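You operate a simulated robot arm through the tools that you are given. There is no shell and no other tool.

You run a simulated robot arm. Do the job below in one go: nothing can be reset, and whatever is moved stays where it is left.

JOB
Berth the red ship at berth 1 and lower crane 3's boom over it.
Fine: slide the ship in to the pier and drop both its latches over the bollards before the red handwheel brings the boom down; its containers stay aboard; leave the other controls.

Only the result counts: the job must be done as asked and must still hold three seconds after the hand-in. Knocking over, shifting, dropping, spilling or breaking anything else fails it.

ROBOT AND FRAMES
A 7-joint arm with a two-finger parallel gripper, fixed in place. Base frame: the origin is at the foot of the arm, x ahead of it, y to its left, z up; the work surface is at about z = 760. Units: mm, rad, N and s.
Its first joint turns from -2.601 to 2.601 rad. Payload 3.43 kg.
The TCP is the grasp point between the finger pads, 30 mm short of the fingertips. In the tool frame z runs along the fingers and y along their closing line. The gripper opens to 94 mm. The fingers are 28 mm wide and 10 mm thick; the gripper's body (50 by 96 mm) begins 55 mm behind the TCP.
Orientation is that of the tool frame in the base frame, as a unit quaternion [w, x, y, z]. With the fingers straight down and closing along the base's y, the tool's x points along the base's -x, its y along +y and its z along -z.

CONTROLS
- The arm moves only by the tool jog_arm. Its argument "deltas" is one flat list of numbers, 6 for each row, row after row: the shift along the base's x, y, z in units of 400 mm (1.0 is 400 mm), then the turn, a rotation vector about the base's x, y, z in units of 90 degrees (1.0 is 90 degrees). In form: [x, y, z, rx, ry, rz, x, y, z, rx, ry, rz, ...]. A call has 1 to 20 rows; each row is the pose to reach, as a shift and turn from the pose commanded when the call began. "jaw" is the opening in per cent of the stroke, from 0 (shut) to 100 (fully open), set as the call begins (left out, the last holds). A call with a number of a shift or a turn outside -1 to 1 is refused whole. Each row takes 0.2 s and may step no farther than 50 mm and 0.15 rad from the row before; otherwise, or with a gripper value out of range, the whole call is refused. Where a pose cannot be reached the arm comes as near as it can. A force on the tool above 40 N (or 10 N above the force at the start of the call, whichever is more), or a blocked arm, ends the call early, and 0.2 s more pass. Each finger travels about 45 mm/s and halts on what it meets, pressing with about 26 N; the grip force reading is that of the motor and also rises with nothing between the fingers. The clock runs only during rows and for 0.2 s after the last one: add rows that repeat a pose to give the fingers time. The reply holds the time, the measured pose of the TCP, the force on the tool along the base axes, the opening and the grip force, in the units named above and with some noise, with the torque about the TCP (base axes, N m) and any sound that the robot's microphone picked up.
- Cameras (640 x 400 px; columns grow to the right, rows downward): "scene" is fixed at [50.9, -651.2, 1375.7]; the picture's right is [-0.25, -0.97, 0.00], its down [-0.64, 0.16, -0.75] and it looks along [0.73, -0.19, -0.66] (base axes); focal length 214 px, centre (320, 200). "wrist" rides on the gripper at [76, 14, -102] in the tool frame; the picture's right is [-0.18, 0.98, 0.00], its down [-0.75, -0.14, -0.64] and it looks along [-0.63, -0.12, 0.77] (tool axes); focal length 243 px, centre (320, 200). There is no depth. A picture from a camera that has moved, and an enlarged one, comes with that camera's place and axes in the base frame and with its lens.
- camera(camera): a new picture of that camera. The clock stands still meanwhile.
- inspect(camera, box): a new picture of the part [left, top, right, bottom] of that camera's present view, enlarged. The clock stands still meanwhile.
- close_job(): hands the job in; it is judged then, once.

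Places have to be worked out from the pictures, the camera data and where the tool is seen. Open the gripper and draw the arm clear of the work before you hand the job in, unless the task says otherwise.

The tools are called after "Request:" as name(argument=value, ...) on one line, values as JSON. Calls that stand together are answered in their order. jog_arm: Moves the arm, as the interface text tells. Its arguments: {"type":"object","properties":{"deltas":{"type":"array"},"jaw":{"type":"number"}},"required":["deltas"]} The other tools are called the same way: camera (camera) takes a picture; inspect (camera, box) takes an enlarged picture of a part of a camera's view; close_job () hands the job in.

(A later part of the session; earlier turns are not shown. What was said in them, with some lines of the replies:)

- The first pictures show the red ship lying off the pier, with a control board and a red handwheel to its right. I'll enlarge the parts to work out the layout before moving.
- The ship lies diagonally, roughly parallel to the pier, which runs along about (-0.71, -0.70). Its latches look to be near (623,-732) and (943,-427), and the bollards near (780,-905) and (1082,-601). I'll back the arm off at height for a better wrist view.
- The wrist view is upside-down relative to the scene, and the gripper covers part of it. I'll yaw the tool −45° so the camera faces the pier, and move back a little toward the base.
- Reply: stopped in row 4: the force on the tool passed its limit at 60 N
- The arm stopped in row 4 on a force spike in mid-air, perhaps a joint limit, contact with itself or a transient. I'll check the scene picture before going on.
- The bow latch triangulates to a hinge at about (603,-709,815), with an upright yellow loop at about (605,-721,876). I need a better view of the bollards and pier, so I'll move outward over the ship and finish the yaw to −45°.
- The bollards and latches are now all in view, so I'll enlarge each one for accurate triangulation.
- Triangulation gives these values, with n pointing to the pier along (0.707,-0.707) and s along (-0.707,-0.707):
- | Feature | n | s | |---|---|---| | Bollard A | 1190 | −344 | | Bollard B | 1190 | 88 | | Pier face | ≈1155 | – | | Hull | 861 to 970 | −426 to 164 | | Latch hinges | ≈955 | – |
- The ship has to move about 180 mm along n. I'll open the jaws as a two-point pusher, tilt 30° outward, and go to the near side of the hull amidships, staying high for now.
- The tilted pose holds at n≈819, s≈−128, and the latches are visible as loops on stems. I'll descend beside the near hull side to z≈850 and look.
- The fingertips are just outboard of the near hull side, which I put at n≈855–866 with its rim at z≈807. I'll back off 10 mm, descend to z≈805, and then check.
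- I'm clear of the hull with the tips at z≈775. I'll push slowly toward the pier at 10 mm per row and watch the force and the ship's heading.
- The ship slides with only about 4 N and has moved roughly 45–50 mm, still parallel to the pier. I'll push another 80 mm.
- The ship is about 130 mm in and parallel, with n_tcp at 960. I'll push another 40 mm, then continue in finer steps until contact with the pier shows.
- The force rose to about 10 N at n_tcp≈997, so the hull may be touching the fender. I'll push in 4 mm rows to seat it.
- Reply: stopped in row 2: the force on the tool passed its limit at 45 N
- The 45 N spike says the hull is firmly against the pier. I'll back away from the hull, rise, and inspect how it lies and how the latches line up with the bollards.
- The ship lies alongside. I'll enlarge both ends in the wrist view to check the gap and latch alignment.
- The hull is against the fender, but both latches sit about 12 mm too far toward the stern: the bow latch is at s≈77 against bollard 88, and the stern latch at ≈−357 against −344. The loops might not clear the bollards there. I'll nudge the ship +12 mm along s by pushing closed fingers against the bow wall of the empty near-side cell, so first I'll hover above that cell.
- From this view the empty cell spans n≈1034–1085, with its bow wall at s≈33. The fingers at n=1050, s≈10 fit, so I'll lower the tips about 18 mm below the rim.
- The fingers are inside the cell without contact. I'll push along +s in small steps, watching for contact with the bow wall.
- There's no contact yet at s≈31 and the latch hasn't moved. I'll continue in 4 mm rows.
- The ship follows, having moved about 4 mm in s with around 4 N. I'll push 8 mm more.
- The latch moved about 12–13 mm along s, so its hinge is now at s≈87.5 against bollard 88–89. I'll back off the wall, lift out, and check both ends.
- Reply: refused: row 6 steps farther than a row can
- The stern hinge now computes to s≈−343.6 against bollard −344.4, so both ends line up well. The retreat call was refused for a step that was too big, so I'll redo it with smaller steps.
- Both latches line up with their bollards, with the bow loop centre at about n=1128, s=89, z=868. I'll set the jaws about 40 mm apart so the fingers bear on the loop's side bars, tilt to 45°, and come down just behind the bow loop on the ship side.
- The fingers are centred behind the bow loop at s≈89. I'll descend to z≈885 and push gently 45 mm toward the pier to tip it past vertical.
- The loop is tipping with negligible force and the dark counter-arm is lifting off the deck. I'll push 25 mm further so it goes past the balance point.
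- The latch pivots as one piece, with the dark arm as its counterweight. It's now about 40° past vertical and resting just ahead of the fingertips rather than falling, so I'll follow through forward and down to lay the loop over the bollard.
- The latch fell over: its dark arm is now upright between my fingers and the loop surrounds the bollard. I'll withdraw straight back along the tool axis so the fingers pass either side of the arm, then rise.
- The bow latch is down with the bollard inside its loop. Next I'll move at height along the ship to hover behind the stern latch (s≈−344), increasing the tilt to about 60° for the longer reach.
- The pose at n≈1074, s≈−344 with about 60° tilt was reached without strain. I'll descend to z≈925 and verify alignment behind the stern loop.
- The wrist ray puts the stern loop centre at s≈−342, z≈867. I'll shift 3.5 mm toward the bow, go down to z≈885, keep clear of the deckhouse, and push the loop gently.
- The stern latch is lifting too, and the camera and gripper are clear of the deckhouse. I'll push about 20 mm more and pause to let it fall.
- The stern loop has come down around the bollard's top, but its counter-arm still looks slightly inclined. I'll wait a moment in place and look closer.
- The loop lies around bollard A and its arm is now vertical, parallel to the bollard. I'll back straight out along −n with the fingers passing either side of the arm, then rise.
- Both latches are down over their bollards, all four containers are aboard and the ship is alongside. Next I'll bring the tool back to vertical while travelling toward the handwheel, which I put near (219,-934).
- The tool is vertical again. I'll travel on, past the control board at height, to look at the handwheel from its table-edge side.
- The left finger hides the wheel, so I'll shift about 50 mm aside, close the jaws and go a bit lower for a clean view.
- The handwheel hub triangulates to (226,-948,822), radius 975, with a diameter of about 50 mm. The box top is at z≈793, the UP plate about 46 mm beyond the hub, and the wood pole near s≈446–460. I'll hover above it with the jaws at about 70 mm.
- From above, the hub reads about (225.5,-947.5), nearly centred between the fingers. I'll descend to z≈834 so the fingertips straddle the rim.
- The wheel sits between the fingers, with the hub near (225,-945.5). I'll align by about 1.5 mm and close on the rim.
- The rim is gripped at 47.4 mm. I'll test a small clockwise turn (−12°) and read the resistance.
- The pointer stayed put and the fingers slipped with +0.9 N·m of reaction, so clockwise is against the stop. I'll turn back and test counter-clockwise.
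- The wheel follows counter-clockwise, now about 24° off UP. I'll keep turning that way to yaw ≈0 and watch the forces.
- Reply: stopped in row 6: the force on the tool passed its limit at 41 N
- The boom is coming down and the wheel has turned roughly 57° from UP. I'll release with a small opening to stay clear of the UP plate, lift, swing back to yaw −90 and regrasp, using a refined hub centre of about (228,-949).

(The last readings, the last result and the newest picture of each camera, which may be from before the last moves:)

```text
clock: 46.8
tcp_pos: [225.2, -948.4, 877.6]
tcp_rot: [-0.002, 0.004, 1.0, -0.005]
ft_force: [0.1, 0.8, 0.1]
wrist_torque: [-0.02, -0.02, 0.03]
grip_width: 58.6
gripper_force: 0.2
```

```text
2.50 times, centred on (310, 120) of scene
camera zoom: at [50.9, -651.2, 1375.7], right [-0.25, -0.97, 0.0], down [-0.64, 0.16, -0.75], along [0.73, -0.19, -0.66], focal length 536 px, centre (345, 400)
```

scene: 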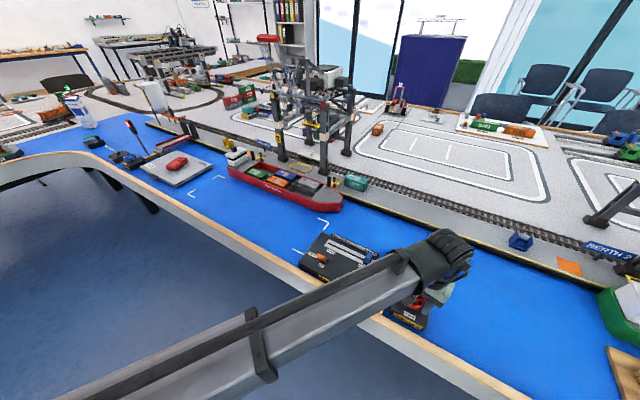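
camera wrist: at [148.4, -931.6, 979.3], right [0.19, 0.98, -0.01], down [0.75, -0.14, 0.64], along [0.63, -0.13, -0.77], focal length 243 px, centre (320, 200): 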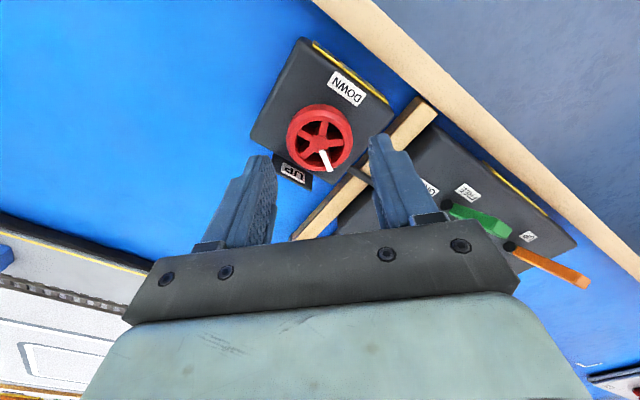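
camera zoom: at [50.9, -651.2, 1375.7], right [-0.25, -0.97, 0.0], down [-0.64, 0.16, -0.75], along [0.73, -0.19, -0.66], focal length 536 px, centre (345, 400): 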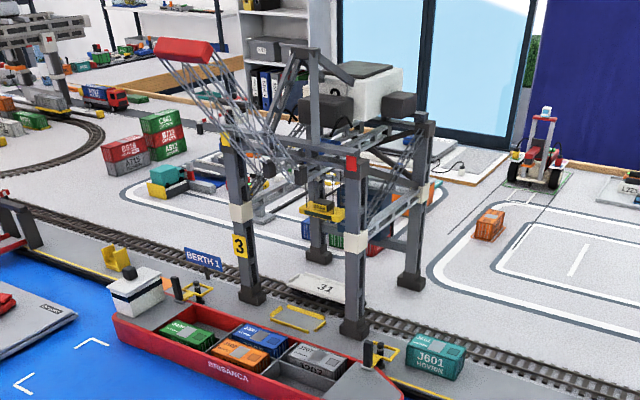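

The wheel holds its position. I'll swing the tool to yaw −90 at this height, centred on (229,-948.4).

Request:
jog_arm(deltas=[0.002, 0, 0, 0, 0, -0.083, 0.004, 0, 0, 0, 0, -0.167, 0.006, 0, 0, 0, 0, -0.25, 0.008, 0, 0, 0, 0, -0.333, 0.0095, 0, 0, 0, 0, -0.417, 0.0095, 0, 0, 0, 0, -0.5, 0.0095, 0, 0, 0, 0, -0.583, 0.0095, 0, 0, 0, 0, -0.667, 0.0095, 0, 0, 0, 0, -0.75, 0.0095, 0, 0, 0, 0, -0.833, 0.0095, 0, 0, 0, 0, -0.917, 0.0095, 0, 0, 0, 0, -1.0])

Request:
camera(camera="wrist")

```text
clock: 49.4
tcp_pos: [228.2, -949.1, 877.5]
tcp_rot: [-0.004, 0.711, 0.703, -0.003]
ft_force: [-0.1, 0.1, 0.2]
wrist_torque: [-0.02, -0.03, -0.01]
grip_width: 58.2
gripper_force: 0.2
```

```text
taken
camera wrist: at [243.5, -872.9, 979.0], right [0.98, -0.19, -0.01], down [-0.14, -0.75, 0.64], along [-0.13, -0.63, -0.77], focal length 243 px, centre (320, 200)
```

wrist: 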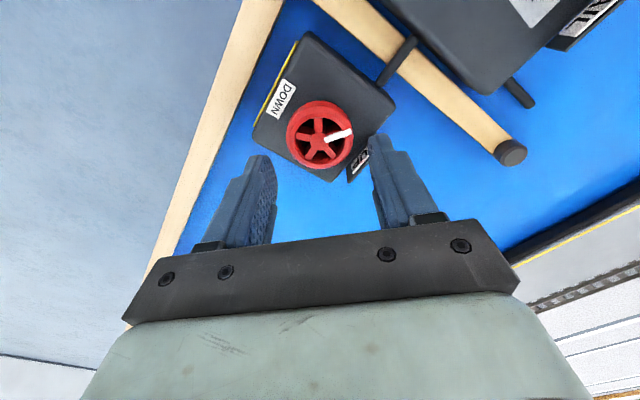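

The hub reads (227.5,-948.2), centred between the fingers. I'll lower to z≈838 with the tips just above the UP plate's level, then grip.

Request:
jog_arm(deltas=[-0.001, 0.002, -0.05, 0, 0, 0, -0.001, 0.002, -0.099, 0, 0, 0], jaw=61)

Request:
camera(camera="wrist")

```text
clock: 50.0
tcp_pos: [227.5, -948.7, 835.9]
tcp_rot: [-0.004, 0.71, 0.704, -0.003]
ft_force: [-0.3, 0.2, 0.1]
wrist_torque: [0.0, -0.03, 0.0]
grip_width: 57.0
gripper_force: 0.0
```

```text
taken
camera wrist: at [243.3, -872.0, 939.2], right [0.98, -0.19, -0.01], down [-0.14, -0.75, 0.64], along [-0.13, -0.63, -0.77], focal length 243 px, centre (320, 200)
```

wrist: 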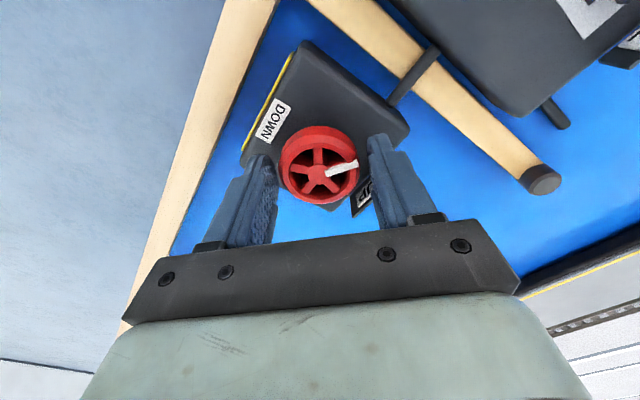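

The fingers straddle the rim with no contact, so I'll close on it.

Request:
jog_arm(deltas=[0, 0, 0, 0, 0, 0, 0, 0, 0, 0, 0, 0, 0, 0, 0, 0, 0, 0], jaw=35)

```text
clock: 50.8
tcp_pos: [227.0, -948.2, 836.5]
tcp_rot: [-0.004, 0.71, 0.704, -0.003]
ft_force: [-7.1, 1.5, -1.4]
wrist_torque: [-0.13, -0.42, 0.0]
grip_width: 47.1
gripper_force: 45.1
```

Gripped, with a slight −7 N side load, so the hub is about 1 mm to −x. I'll correct that and turn 45° counter-clockwise.

Request:
jog_arm(deltas=[-0.0025, 0, 0, 0, 0, 0.08, -0.0025, 0, 0, 0, 0, 0.16, -0.0025, 0, 0, 0, 0, 0.24, -0.0025, 0, 0, 0, 0, 0.32, -0.0025, 0, 0, 0, 0, 0.4, -0.0025, 0, 0, 0, 0, 0.48])

Request:
camera(camera="wrist")

Request:
inspect(camera="scene", box=[230, 40, 390, 200])

```text
clock: 52.2
tcp_pos: [227.7, -948.0, 836.9]
tcp_rot: [-0.003, 0.399, 0.917, -0.003]
ft_force: [-8.8, -1.1, -7.6]
wrist_torque: [0.88, -0.91, -0.03]
grip_width: 47.0
gripper_force: 45.1
```

```text
taken
camera wrist: at [185.7, -882.0, 939.1], right [0.85, 0.53, -0.01], down [0.41, -0.65, 0.64], along [0.34, -0.55, -0.77], focal length 243 px, centre (320, 200)
```

wrist: 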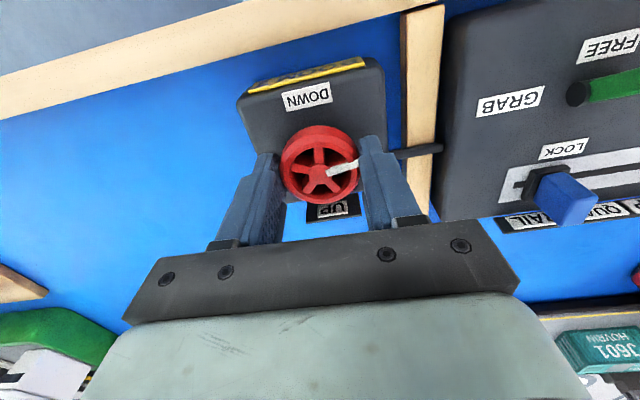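

```text
2.50 times, centred on (310, 120) of scene
camera zoom: at [50.9, -651.2, 1375.7], right [-0.25, -0.97, 0.0], down [-0.64, 0.16, -0.75], along [0.73, -0.19, -0.66], focal length 536 px, centre (345, 400)
```

zoom: 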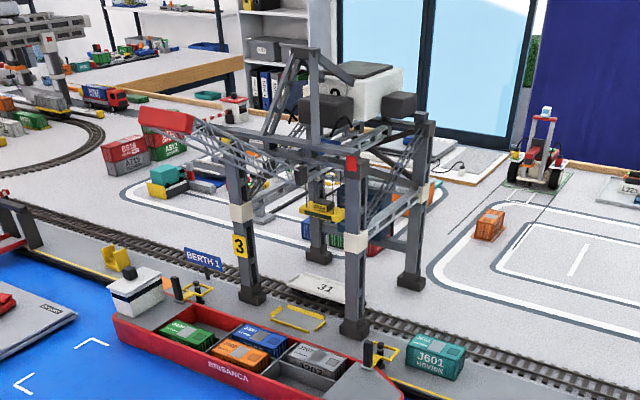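

The boom is now clearly lower, with the pointer about 100° round. I'll continue another 42°.

Request:
jog_arm(deltas=[0, 0, 0, 0, 0, 0.08, 0, 0, 0, 0, 0, 0.16, 0, 0, 0, 0, 0, 0.24, 0, 0, 0, 0, 0, 0.32, 0, 0, 0, 0, 0, 0.4, 0, 0, 0, 0, 0, 0.47])

Request:
camera(camera="wrist")

Request:
inspect(camera="scene", box=[230, 40, 390, 200])

```text
clock: 53.6
tcp_pos: [226.1, -948.2, 835.8]
tcp_rot: [-0.002, 0.042, 0.999, -0.005]
ft_force: [-14.8, -9.0, -1.6]
wrist_torque: [1.41, 0.14, -0.02]
grip_width: 47.2
gripper_force: 44.9
```

```text
taken
camera wrist: at [151.4, -926.8, 939.1], right [0.27, 0.96, -0.01], down [0.74, -0.2, 0.64], along [0.62, -0.18, -0.77], focal length 243 px, centre (320, 200)
```

wrist: 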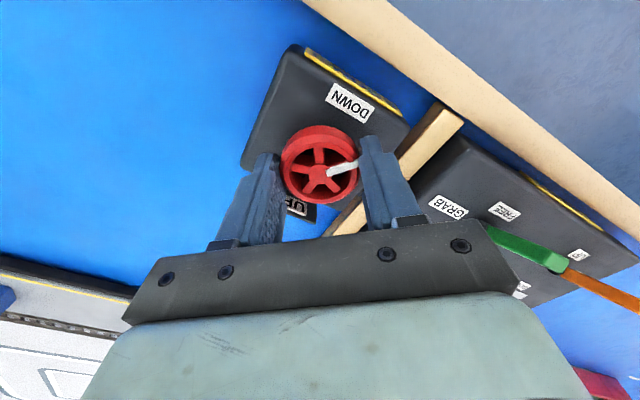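

```text
2.50 times, centred on (310, 120) of scene
camera zoom: at [50.9, -651.2, 1375.7], right [-0.25, -0.97, 0.0], down [-0.64, 0.16, -0.75], along [0.73, -0.19, -0.66], focal length 536 px, centre (345, 400)
```

zoom: 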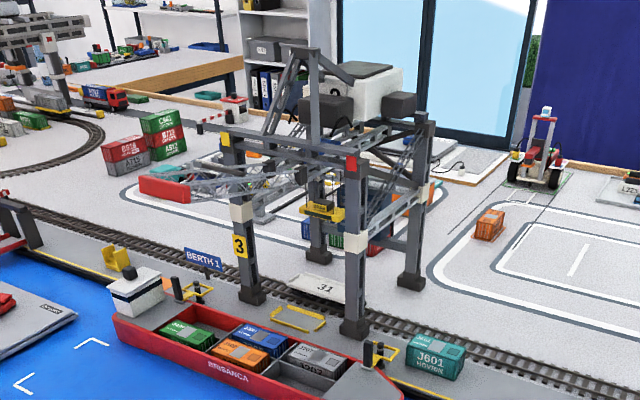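

The boom is nearly down, with the wheel about 140° round and the DOWN mark still some 40° off. I'll release, lift and swing back 60° for the last regrasp.

Request:
jog_arm(deltas=[0, 0, 0, 0, 0, 0, 0, 0, 0, 0, 0, 0, 0, 0, 0.05, 0, 0, 0, 0, 0, 0.1, 0, 0, 0, 0, 0, 0.1, 0, 0, -0.083, 0, 0, 0.1, 0, 0, -0.167, 0, 0, 0.1, 0, 0, -0.25, 0, 0, 0.1, 0, 0, -0.333, 0, 0, 0.1, 0, 0, -0.417, 0, 0, 0.1, 0, 0, -0.5, 0, 0, 0.1, 0, 0, -0.583, 0, 0, 0.1, 0, 0, -0.667, 0, 0, 0.1, 0, 0, -0.75], jaw=62)

Request:
camera(camera="wrist")

Request:
inspect(camera="scene", box=[230, 40, 390, 200])

```text
clock: 56.4
tcp_pos: [228.7, -948.3, 877.3]
tcp_rot: [-0.004, 0.592, 0.806, -0.004]
ft_force: [0.0, 0.4, 0.1]
wrist_torque: [-0.01, 0.01, -0.02]
grip_width: 58.4
gripper_force: 0.1
```

```text
taken
camera wrist: at [218.1, -870.8, 979.4], right [0.99, 0.12, -0.01], down [0.1, -0.76, 0.64], along [0.07, -0.64, -0.77], focal length 243 px, centre (320, 200)
```

wrist: 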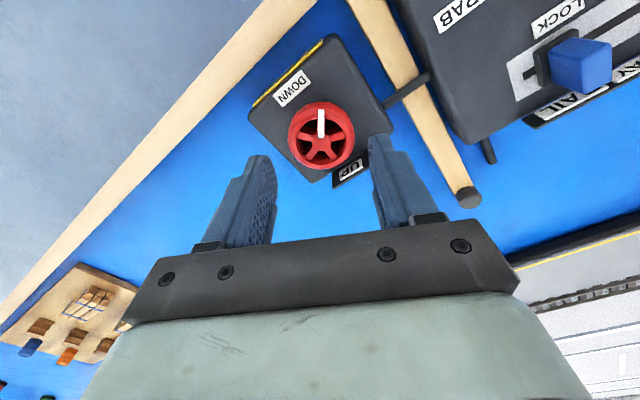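

```text
2.50 times, centred on (310, 120) of scene
camera zoom: at [50.9, -651.2, 1375.7], right [-0.25, -0.97, 0.0], down [-0.64, 0.16, -0.75], along [0.73, -0.19, -0.66], focal length 536 px, centre (345, 400)
```

zoom: 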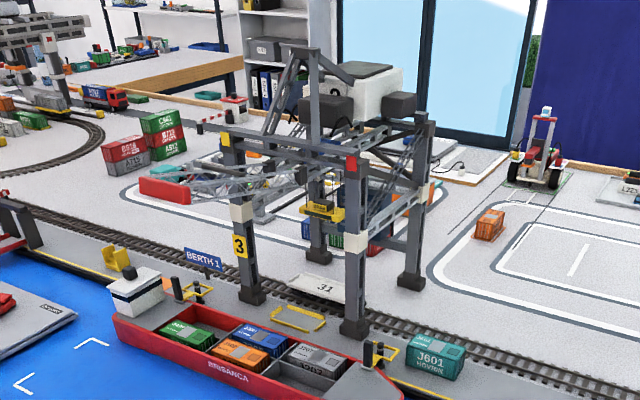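

The pointer needs about 35–40° more counter-clockwise to reach DOWN. I'll lower and grip again.

Request:
jog_arm(deltas=[-0.004, 0.002, -0.05, 0, 0, 0, -0.004, 0.002, -0.102, 0, 0, 0, -0.004, 0.002, -0.102, 0, 0, 0])

Request:
jog_arm(deltas=[0, 0, 0, 0, 0, 0, 0, 0, 0, 0, 0, 0, 0, 0, 0, 0, 0, 0], jaw=35)

Request:
camera(camera="wrist")

```text
clock: 57.2
tcp_pos: [226.3, -945.9, 835.3]
tcp_rot: [-0.003, 0.59, 0.807, -0.004]
ft_force: [0.0, -1.0, -0.4]
wrist_torque: [0.0, 0.01, 0.0]
grip_width: 58.5
gripper_force: 0.0
```

```text
clock: 58.0
tcp_pos: [227.3, -945.8, 835.1]
tcp_rot: [-0.002, 0.591, 0.807, -0.002]
ft_force: [11.1, 3.5, -1.1]
wrist_torque: [0.06, -0.75, 0.03]
grip_width: 46.9
gripper_force: 45.1
```

```text
taken
camera wrist: at [217.2, -869.2, 937.2], right [0.99, 0.12, -0.01], down [0.1, -0.76, 0.64], along [0.07, -0.64, -0.77], focal length 243 px, centre (320, 200)
```

wrist: 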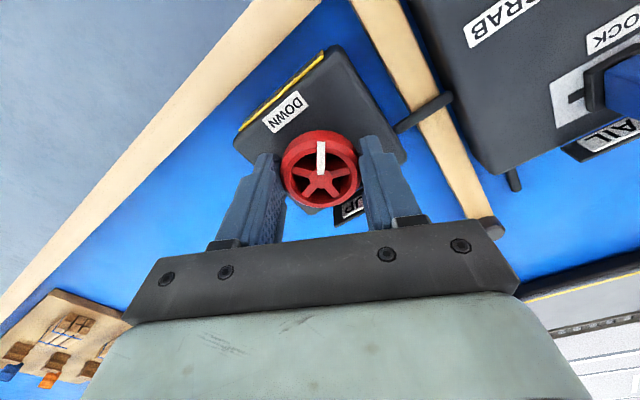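

Gripped, with about +11 N of side load, so I'll shift +1 mm in x and turn 36° more.

Request:
jog_arm(deltas=[0.003, -0.001, 0, 0, 0, 0.067, 0.003, -0.001, 0, 0, 0, 0.133, 0.003, -0.001, 0, 0, 0, 0.2, 0.003, -0.001, 0, 0, 0, 0.267, 0.003, -0.001, 0, 0, 0, 0.333, 0.003, -0.001, 0, 0, 0, 0.4])

Request:
camera(camera="wrist")

Request:
inspect(camera="scene", box=[230, 40, 390, 200])

```text
clock: 59.4
tcp_pos: [226.2, -946.9, 835.1]
tcp_rot: [-0.005, 0.312, 0.95, -0.004]
ft_force: [-11.3, 17.0, -19.7]
wrist_torque: [0.59, -0.24, 0.02]
grip_width: 47.1
gripper_force: 45.3
```

```text
taken
camera wrist: at [172.7, -890.1, 937.6], right [0.73, 0.68, -0.01], down [0.53, -0.56, 0.64], along [0.43, -0.47, -0.77], focal length 243 px, centre (320, 200)
```

wrist: 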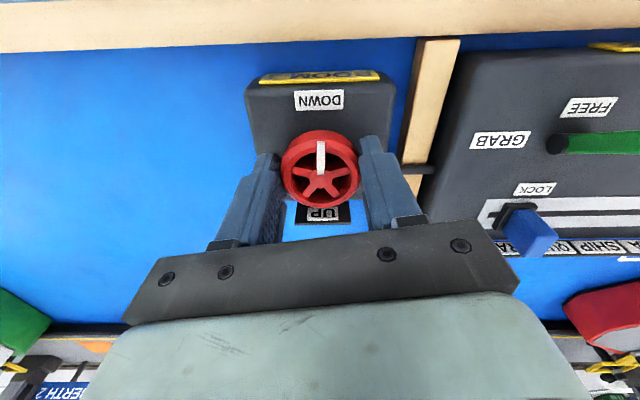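

```text
2.50 times, centred on (310, 120) of scene
camera zoom: at [50.9, -651.2, 1375.7], right [-0.25, -0.97, 0.0], down [-0.64, 0.16, -0.75], along [0.73, -0.19, -0.66], focal length 536 px, centre (345, 400)
```

zoom: 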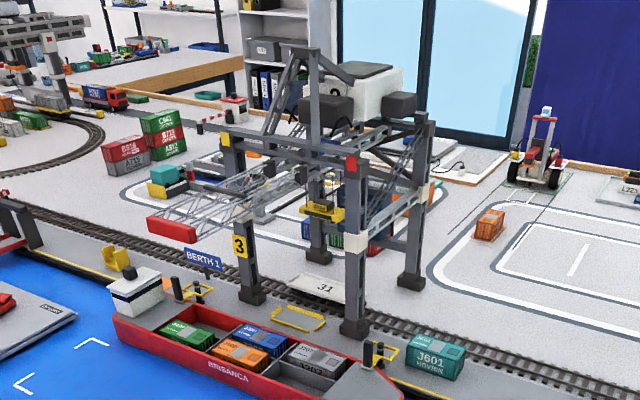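

The pointer is on DOWN and the boom looks about level over the ship. I'll feel for the end stop with a few more degrees and compare the boom before and after.

Request:
inspect(camera="scene", box=[250, 70, 370, 160])

Request:
jog_arm(deltas=[0, 0, 0, 0, 0, 0.044, 0, 0, 0, 0, 0, 0.089])

Request:
camera(camera="wrist")

Request:
inspect(camera="scene", box=[250, 70, 370, 160])

```text
4.44 times, centred on (310, 115) of scene
camera zoom: at [50.9, -651.2, 1375.7], right [-0.25, -0.97, 0.0], down [-0.64, 0.16, -0.75], along [0.73, -0.19, -0.66], focal length 953 px, centre (364, 578)
```

zoom: 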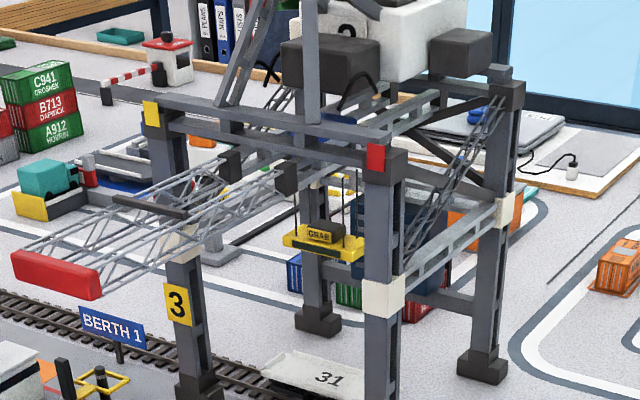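

```text
clock: 60.0
tcp_pos: [227.7, -948.8, 835.8]
tcp_rot: [-0.003, 0.246, 0.969, -0.003]
ft_force: [-7.6, 10.8, -23.0]
wrist_torque: [0.53, 0.12, -1.09]
grip_width: 47.2
gripper_force: 44.5
```

```text
taken
camera wrist: at [166.4, -898.8, 937.5], right [0.63, 0.78, -0.01], down [0.6, -0.48, 0.64], along [0.49, -0.41, -0.77], focal length 243 px, centre (320, 200)
```

wrist: 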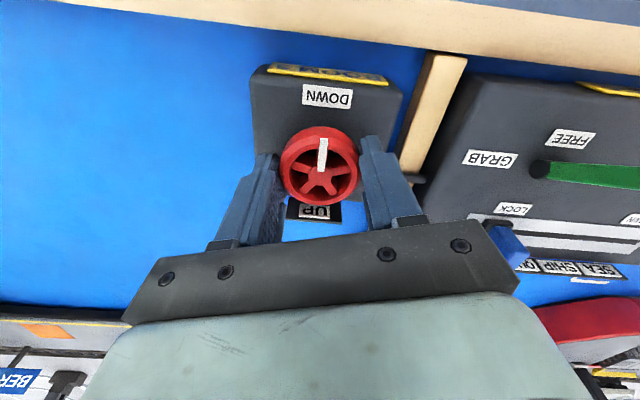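

```text
4.44 times, centred on (310, 115) of scene
camera zoom: at [50.9, -651.2, 1375.7], right [-0.25, -0.97, 0.0], down [-0.64, 0.16, -0.75], along [0.73, -0.19, -0.66], focal length 953 px, centre (364, 578)
```

zoom: 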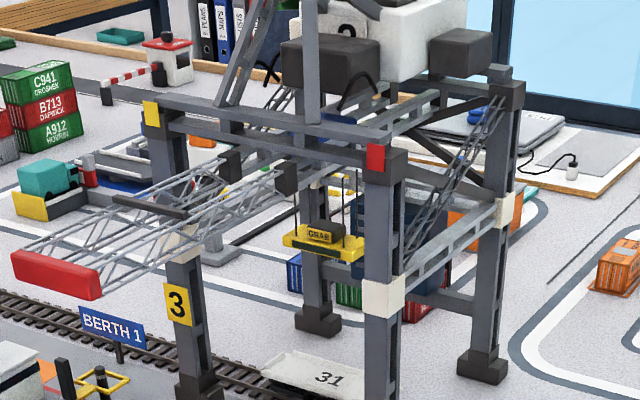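

The −1.1 N·m torque with no further boom movement shows the wheel is at its DOWN stop. I'll release, lift straight up and move clear.

Request:
jog_arm(deltas=[0, 0, 0, 0, 0, 0, 0, 0, 0, 0, 0, 0, 0, 0, 0, 0, 0, 0, 0, 0, 0.05, 0, 0, 0, 0, 0, 0.12, 0, 0, 0, 0, 0, 0.22, 0, 0, 0, 0, 0, 0.32, 0, 0, 0, 0, 0, 0.42, 0, 0, 0, 0, 0, 0.5, 0, 0, 0], jaw=65)

Request:
camera(camera="wrist")

Request:
camera(camera="scene")

```text
clock: 62.0
tcp_pos: [227.2, -947.9, 1035.9]
tcp_rot: [-0.003, 0.244, 0.97, -0.004]
ft_force: [0.1, 0.2, 0.6]
wrist_torque: [0.03, 0.03, 0.02]
grip_width: 61.1
gripper_force: 0.1
```

```text
taken
camera wrist: at [167.5, -898.5, 1138.0], right [0.63, 0.78, -0.01], down [0.6, -0.48, 0.64], along [0.49, -0.41, -0.77], focal length 243 px, centre (320, 200)
```

wrist: 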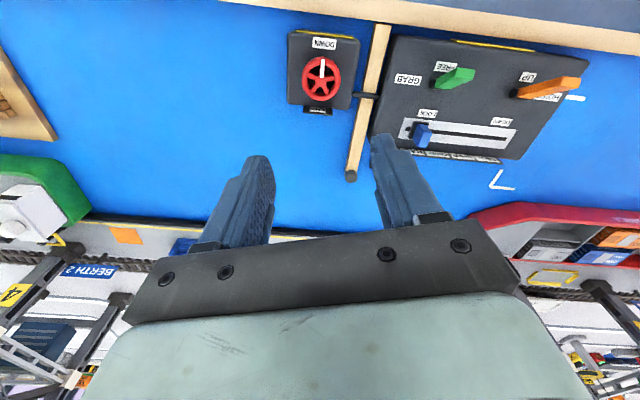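

```text
taken
```

scene: 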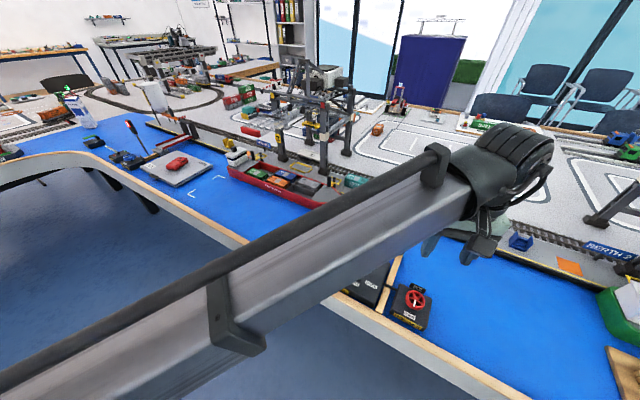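

The wheel points at DOWN and the neighbouring controls look unchanged. I'll open fully, draw the arm further back and do a last check of the ship, latches and boom.

Request:
jog_arm(deltas=[0, 0.06, 0.05, 0, 0, 0, -0.02, 0.12, 0.1, 0, 0, 0, -0.04, 0.18, 0.15, 0, 0, 0, -0.06, 0.2, 0.2, 0, 0, 0], jaw=100)

Request:
inspect(camera="scene", box=[210, 80, 370, 215])

Request:
inspect(camera="scene", box=[280, 150, 350, 200])

Request:
camera(camera="wrist")

```text
clock: 63.0
tcp_pos: [203.5, -866.6, 1116.1]
tcp_rot: [-0.002, 0.245, 0.97, -0.005]
ft_force: [-0.3, 0.1, 0.3]
wrist_torque: [0.04, 0.01, 0.0]
grip_width: 93.9
gripper_force: 0.1
```

```text
2.96 times, centred on (290, 148) of scene
camera zoom: at [50.9, -651.2, 1375.7], right [-0.25, -0.97, 0.0], down [-0.64, 0.16, -0.75], along [0.73, -0.19, -0.66], focal length 636 px, centre (409, 356)
```

zoom: 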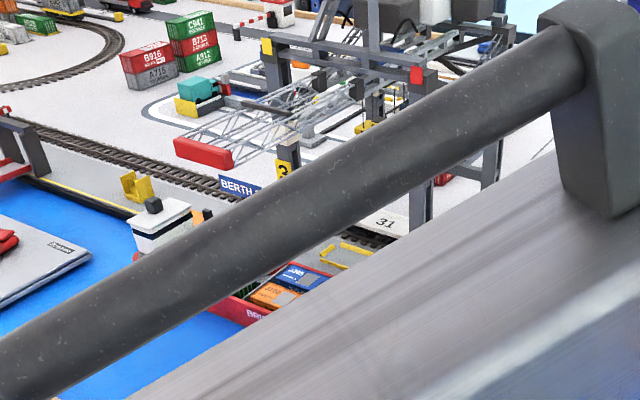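

```text
8.00 times, centred on (315, 175) of scene
camera zoom: at [50.9, -651.2, 1375.7], right [-0.25, -0.97, 0.0], down [-0.64, 0.16, -0.75], along [0.73, -0.19, -0.66], focal length 1716 px, centre (360, 400)
```

zoom: 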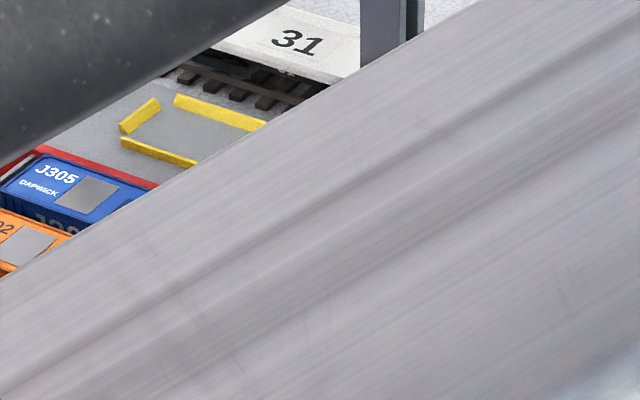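

```text
taken
camera wrist: at [143.5, -817.3, 1218.2], right [0.63, 0.78, -0.01], down [0.6, -0.48, 0.64], along [0.49, -0.41, -0.77], focal length 243 px, centre (320, 200)
```

wrist: 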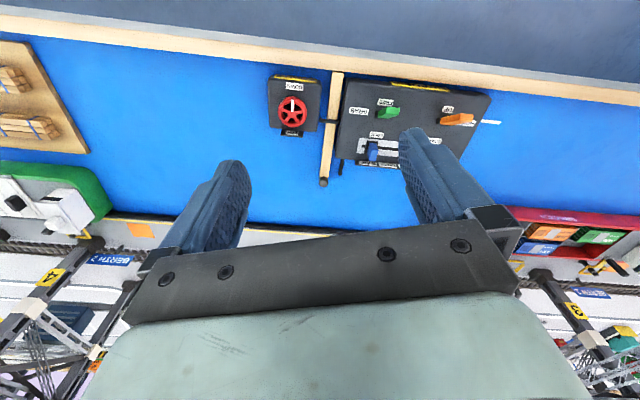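

The arm is blocking the scene view, so I'll swing it further aside for a final verification of the ship end.

Request:
jog_arm(deltas=[-0.1, 0, 0, 0, 0, 0, -0.2, 0, 0, 0, 0, 0, -0.3, 0, 0, 0, 0, 0, -0.4, 0, 0, 0, 0, 0, -0.5, 0, 0, 0, 0, 0, -0.6, 0, 0, 0, 0, 0, -0.7, 0, 0, 0, 0, 0])

Request:
camera(camera="scene")

Request:
inspect(camera="scene", box=[210, 100, 360, 215])

Request:
inspect(camera="scene", box=[280, 220, 450, 340])

```text
clock: 64.6
tcp_pos: [-77.1, -868.5, 1115.7]
tcp_rot: [-0.002, 0.245, 0.97, -0.005]
ft_force: [-1.1, 0.3, 0.0]
wrist_torque: [0.01, 0.02, -0.03]
grip_width: 94.3
gripper_force: 0.0
```

```text
taken
```

scene: 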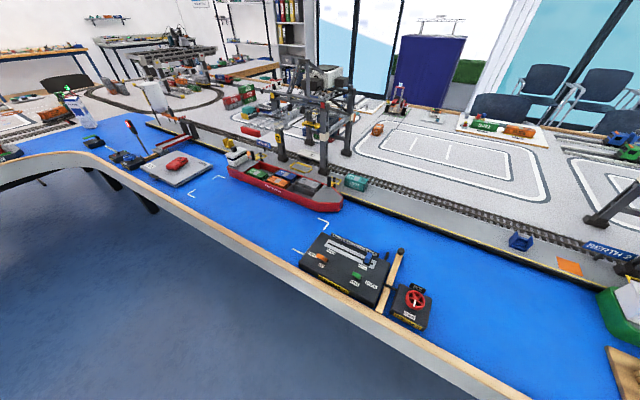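

```text
3.48 times, centred on (285, 158) of scene
camera zoom: at [50.9, -651.2, 1375.7], right [-0.25, -0.97, 0.0], down [-0.64, 0.16, -0.75], along [0.73, -0.19, -0.66], focal length 746 px, centre (442, 348)
```

zoom: 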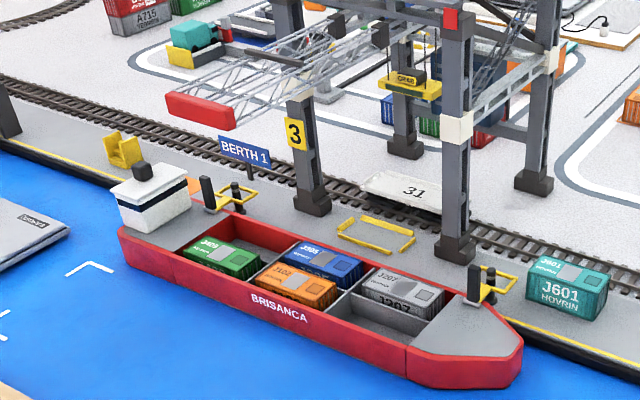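

```text
3.33 times, centred on (365, 280) of scene
camera zoom: at [50.9, -651.2, 1375.7], right [-0.25, -0.97, 0.0], down [-0.64, 0.16, -0.75], along [0.73, -0.19, -0.66], focal length 715 px, centre (170, -67)
```

zoom: 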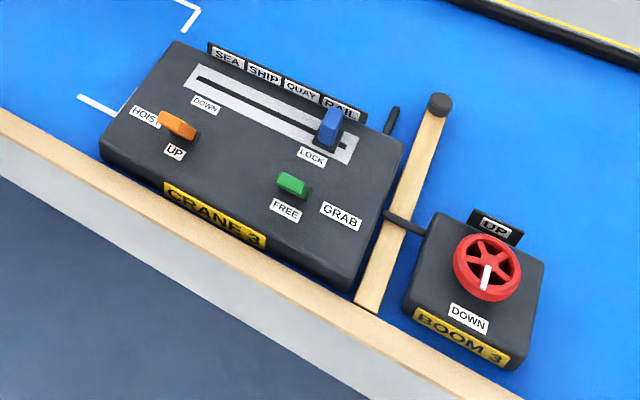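

The final check shows:
- The ship is alongside with all four containers aboard.
- Both latches are over their bollards.
- The boom is level over the ship and the wheel is on DOWN.
- The other controls and the pole are untouched, and the arm is clear with the gripper open.

I'm handing the job in.

Request:
close_job()

```text
The job is handed in.
```

The red ship is berthed at berth 1 and crane 3's boom is lowered over it. The job is handed in, but I haven't seen the judgement.

- **Ship:** it was slid in against the pier, then nudged about 12 mm toward the bow so the latches lined up with the bollards. All four containers stayed aboard.
- **Latches:** both were dropped over their bollards before the handwheel was touched.
- **Boom:** the red handwheel was turned counter-clockwise from UP until it met its stop at DOWN. The boom looks level over the ship.
- **Everything else:** in the last pictures, crane 3's levers and the wooden pole are where they started. The arm was drawn clear with the gripper open.

There were three brief force stops of 41 to 60 N. The first came in mid-air early on, cause unknown. The second came as the hull met the pier, and the third while turning the handwheel. The pictures show nothing displaced by any of them.
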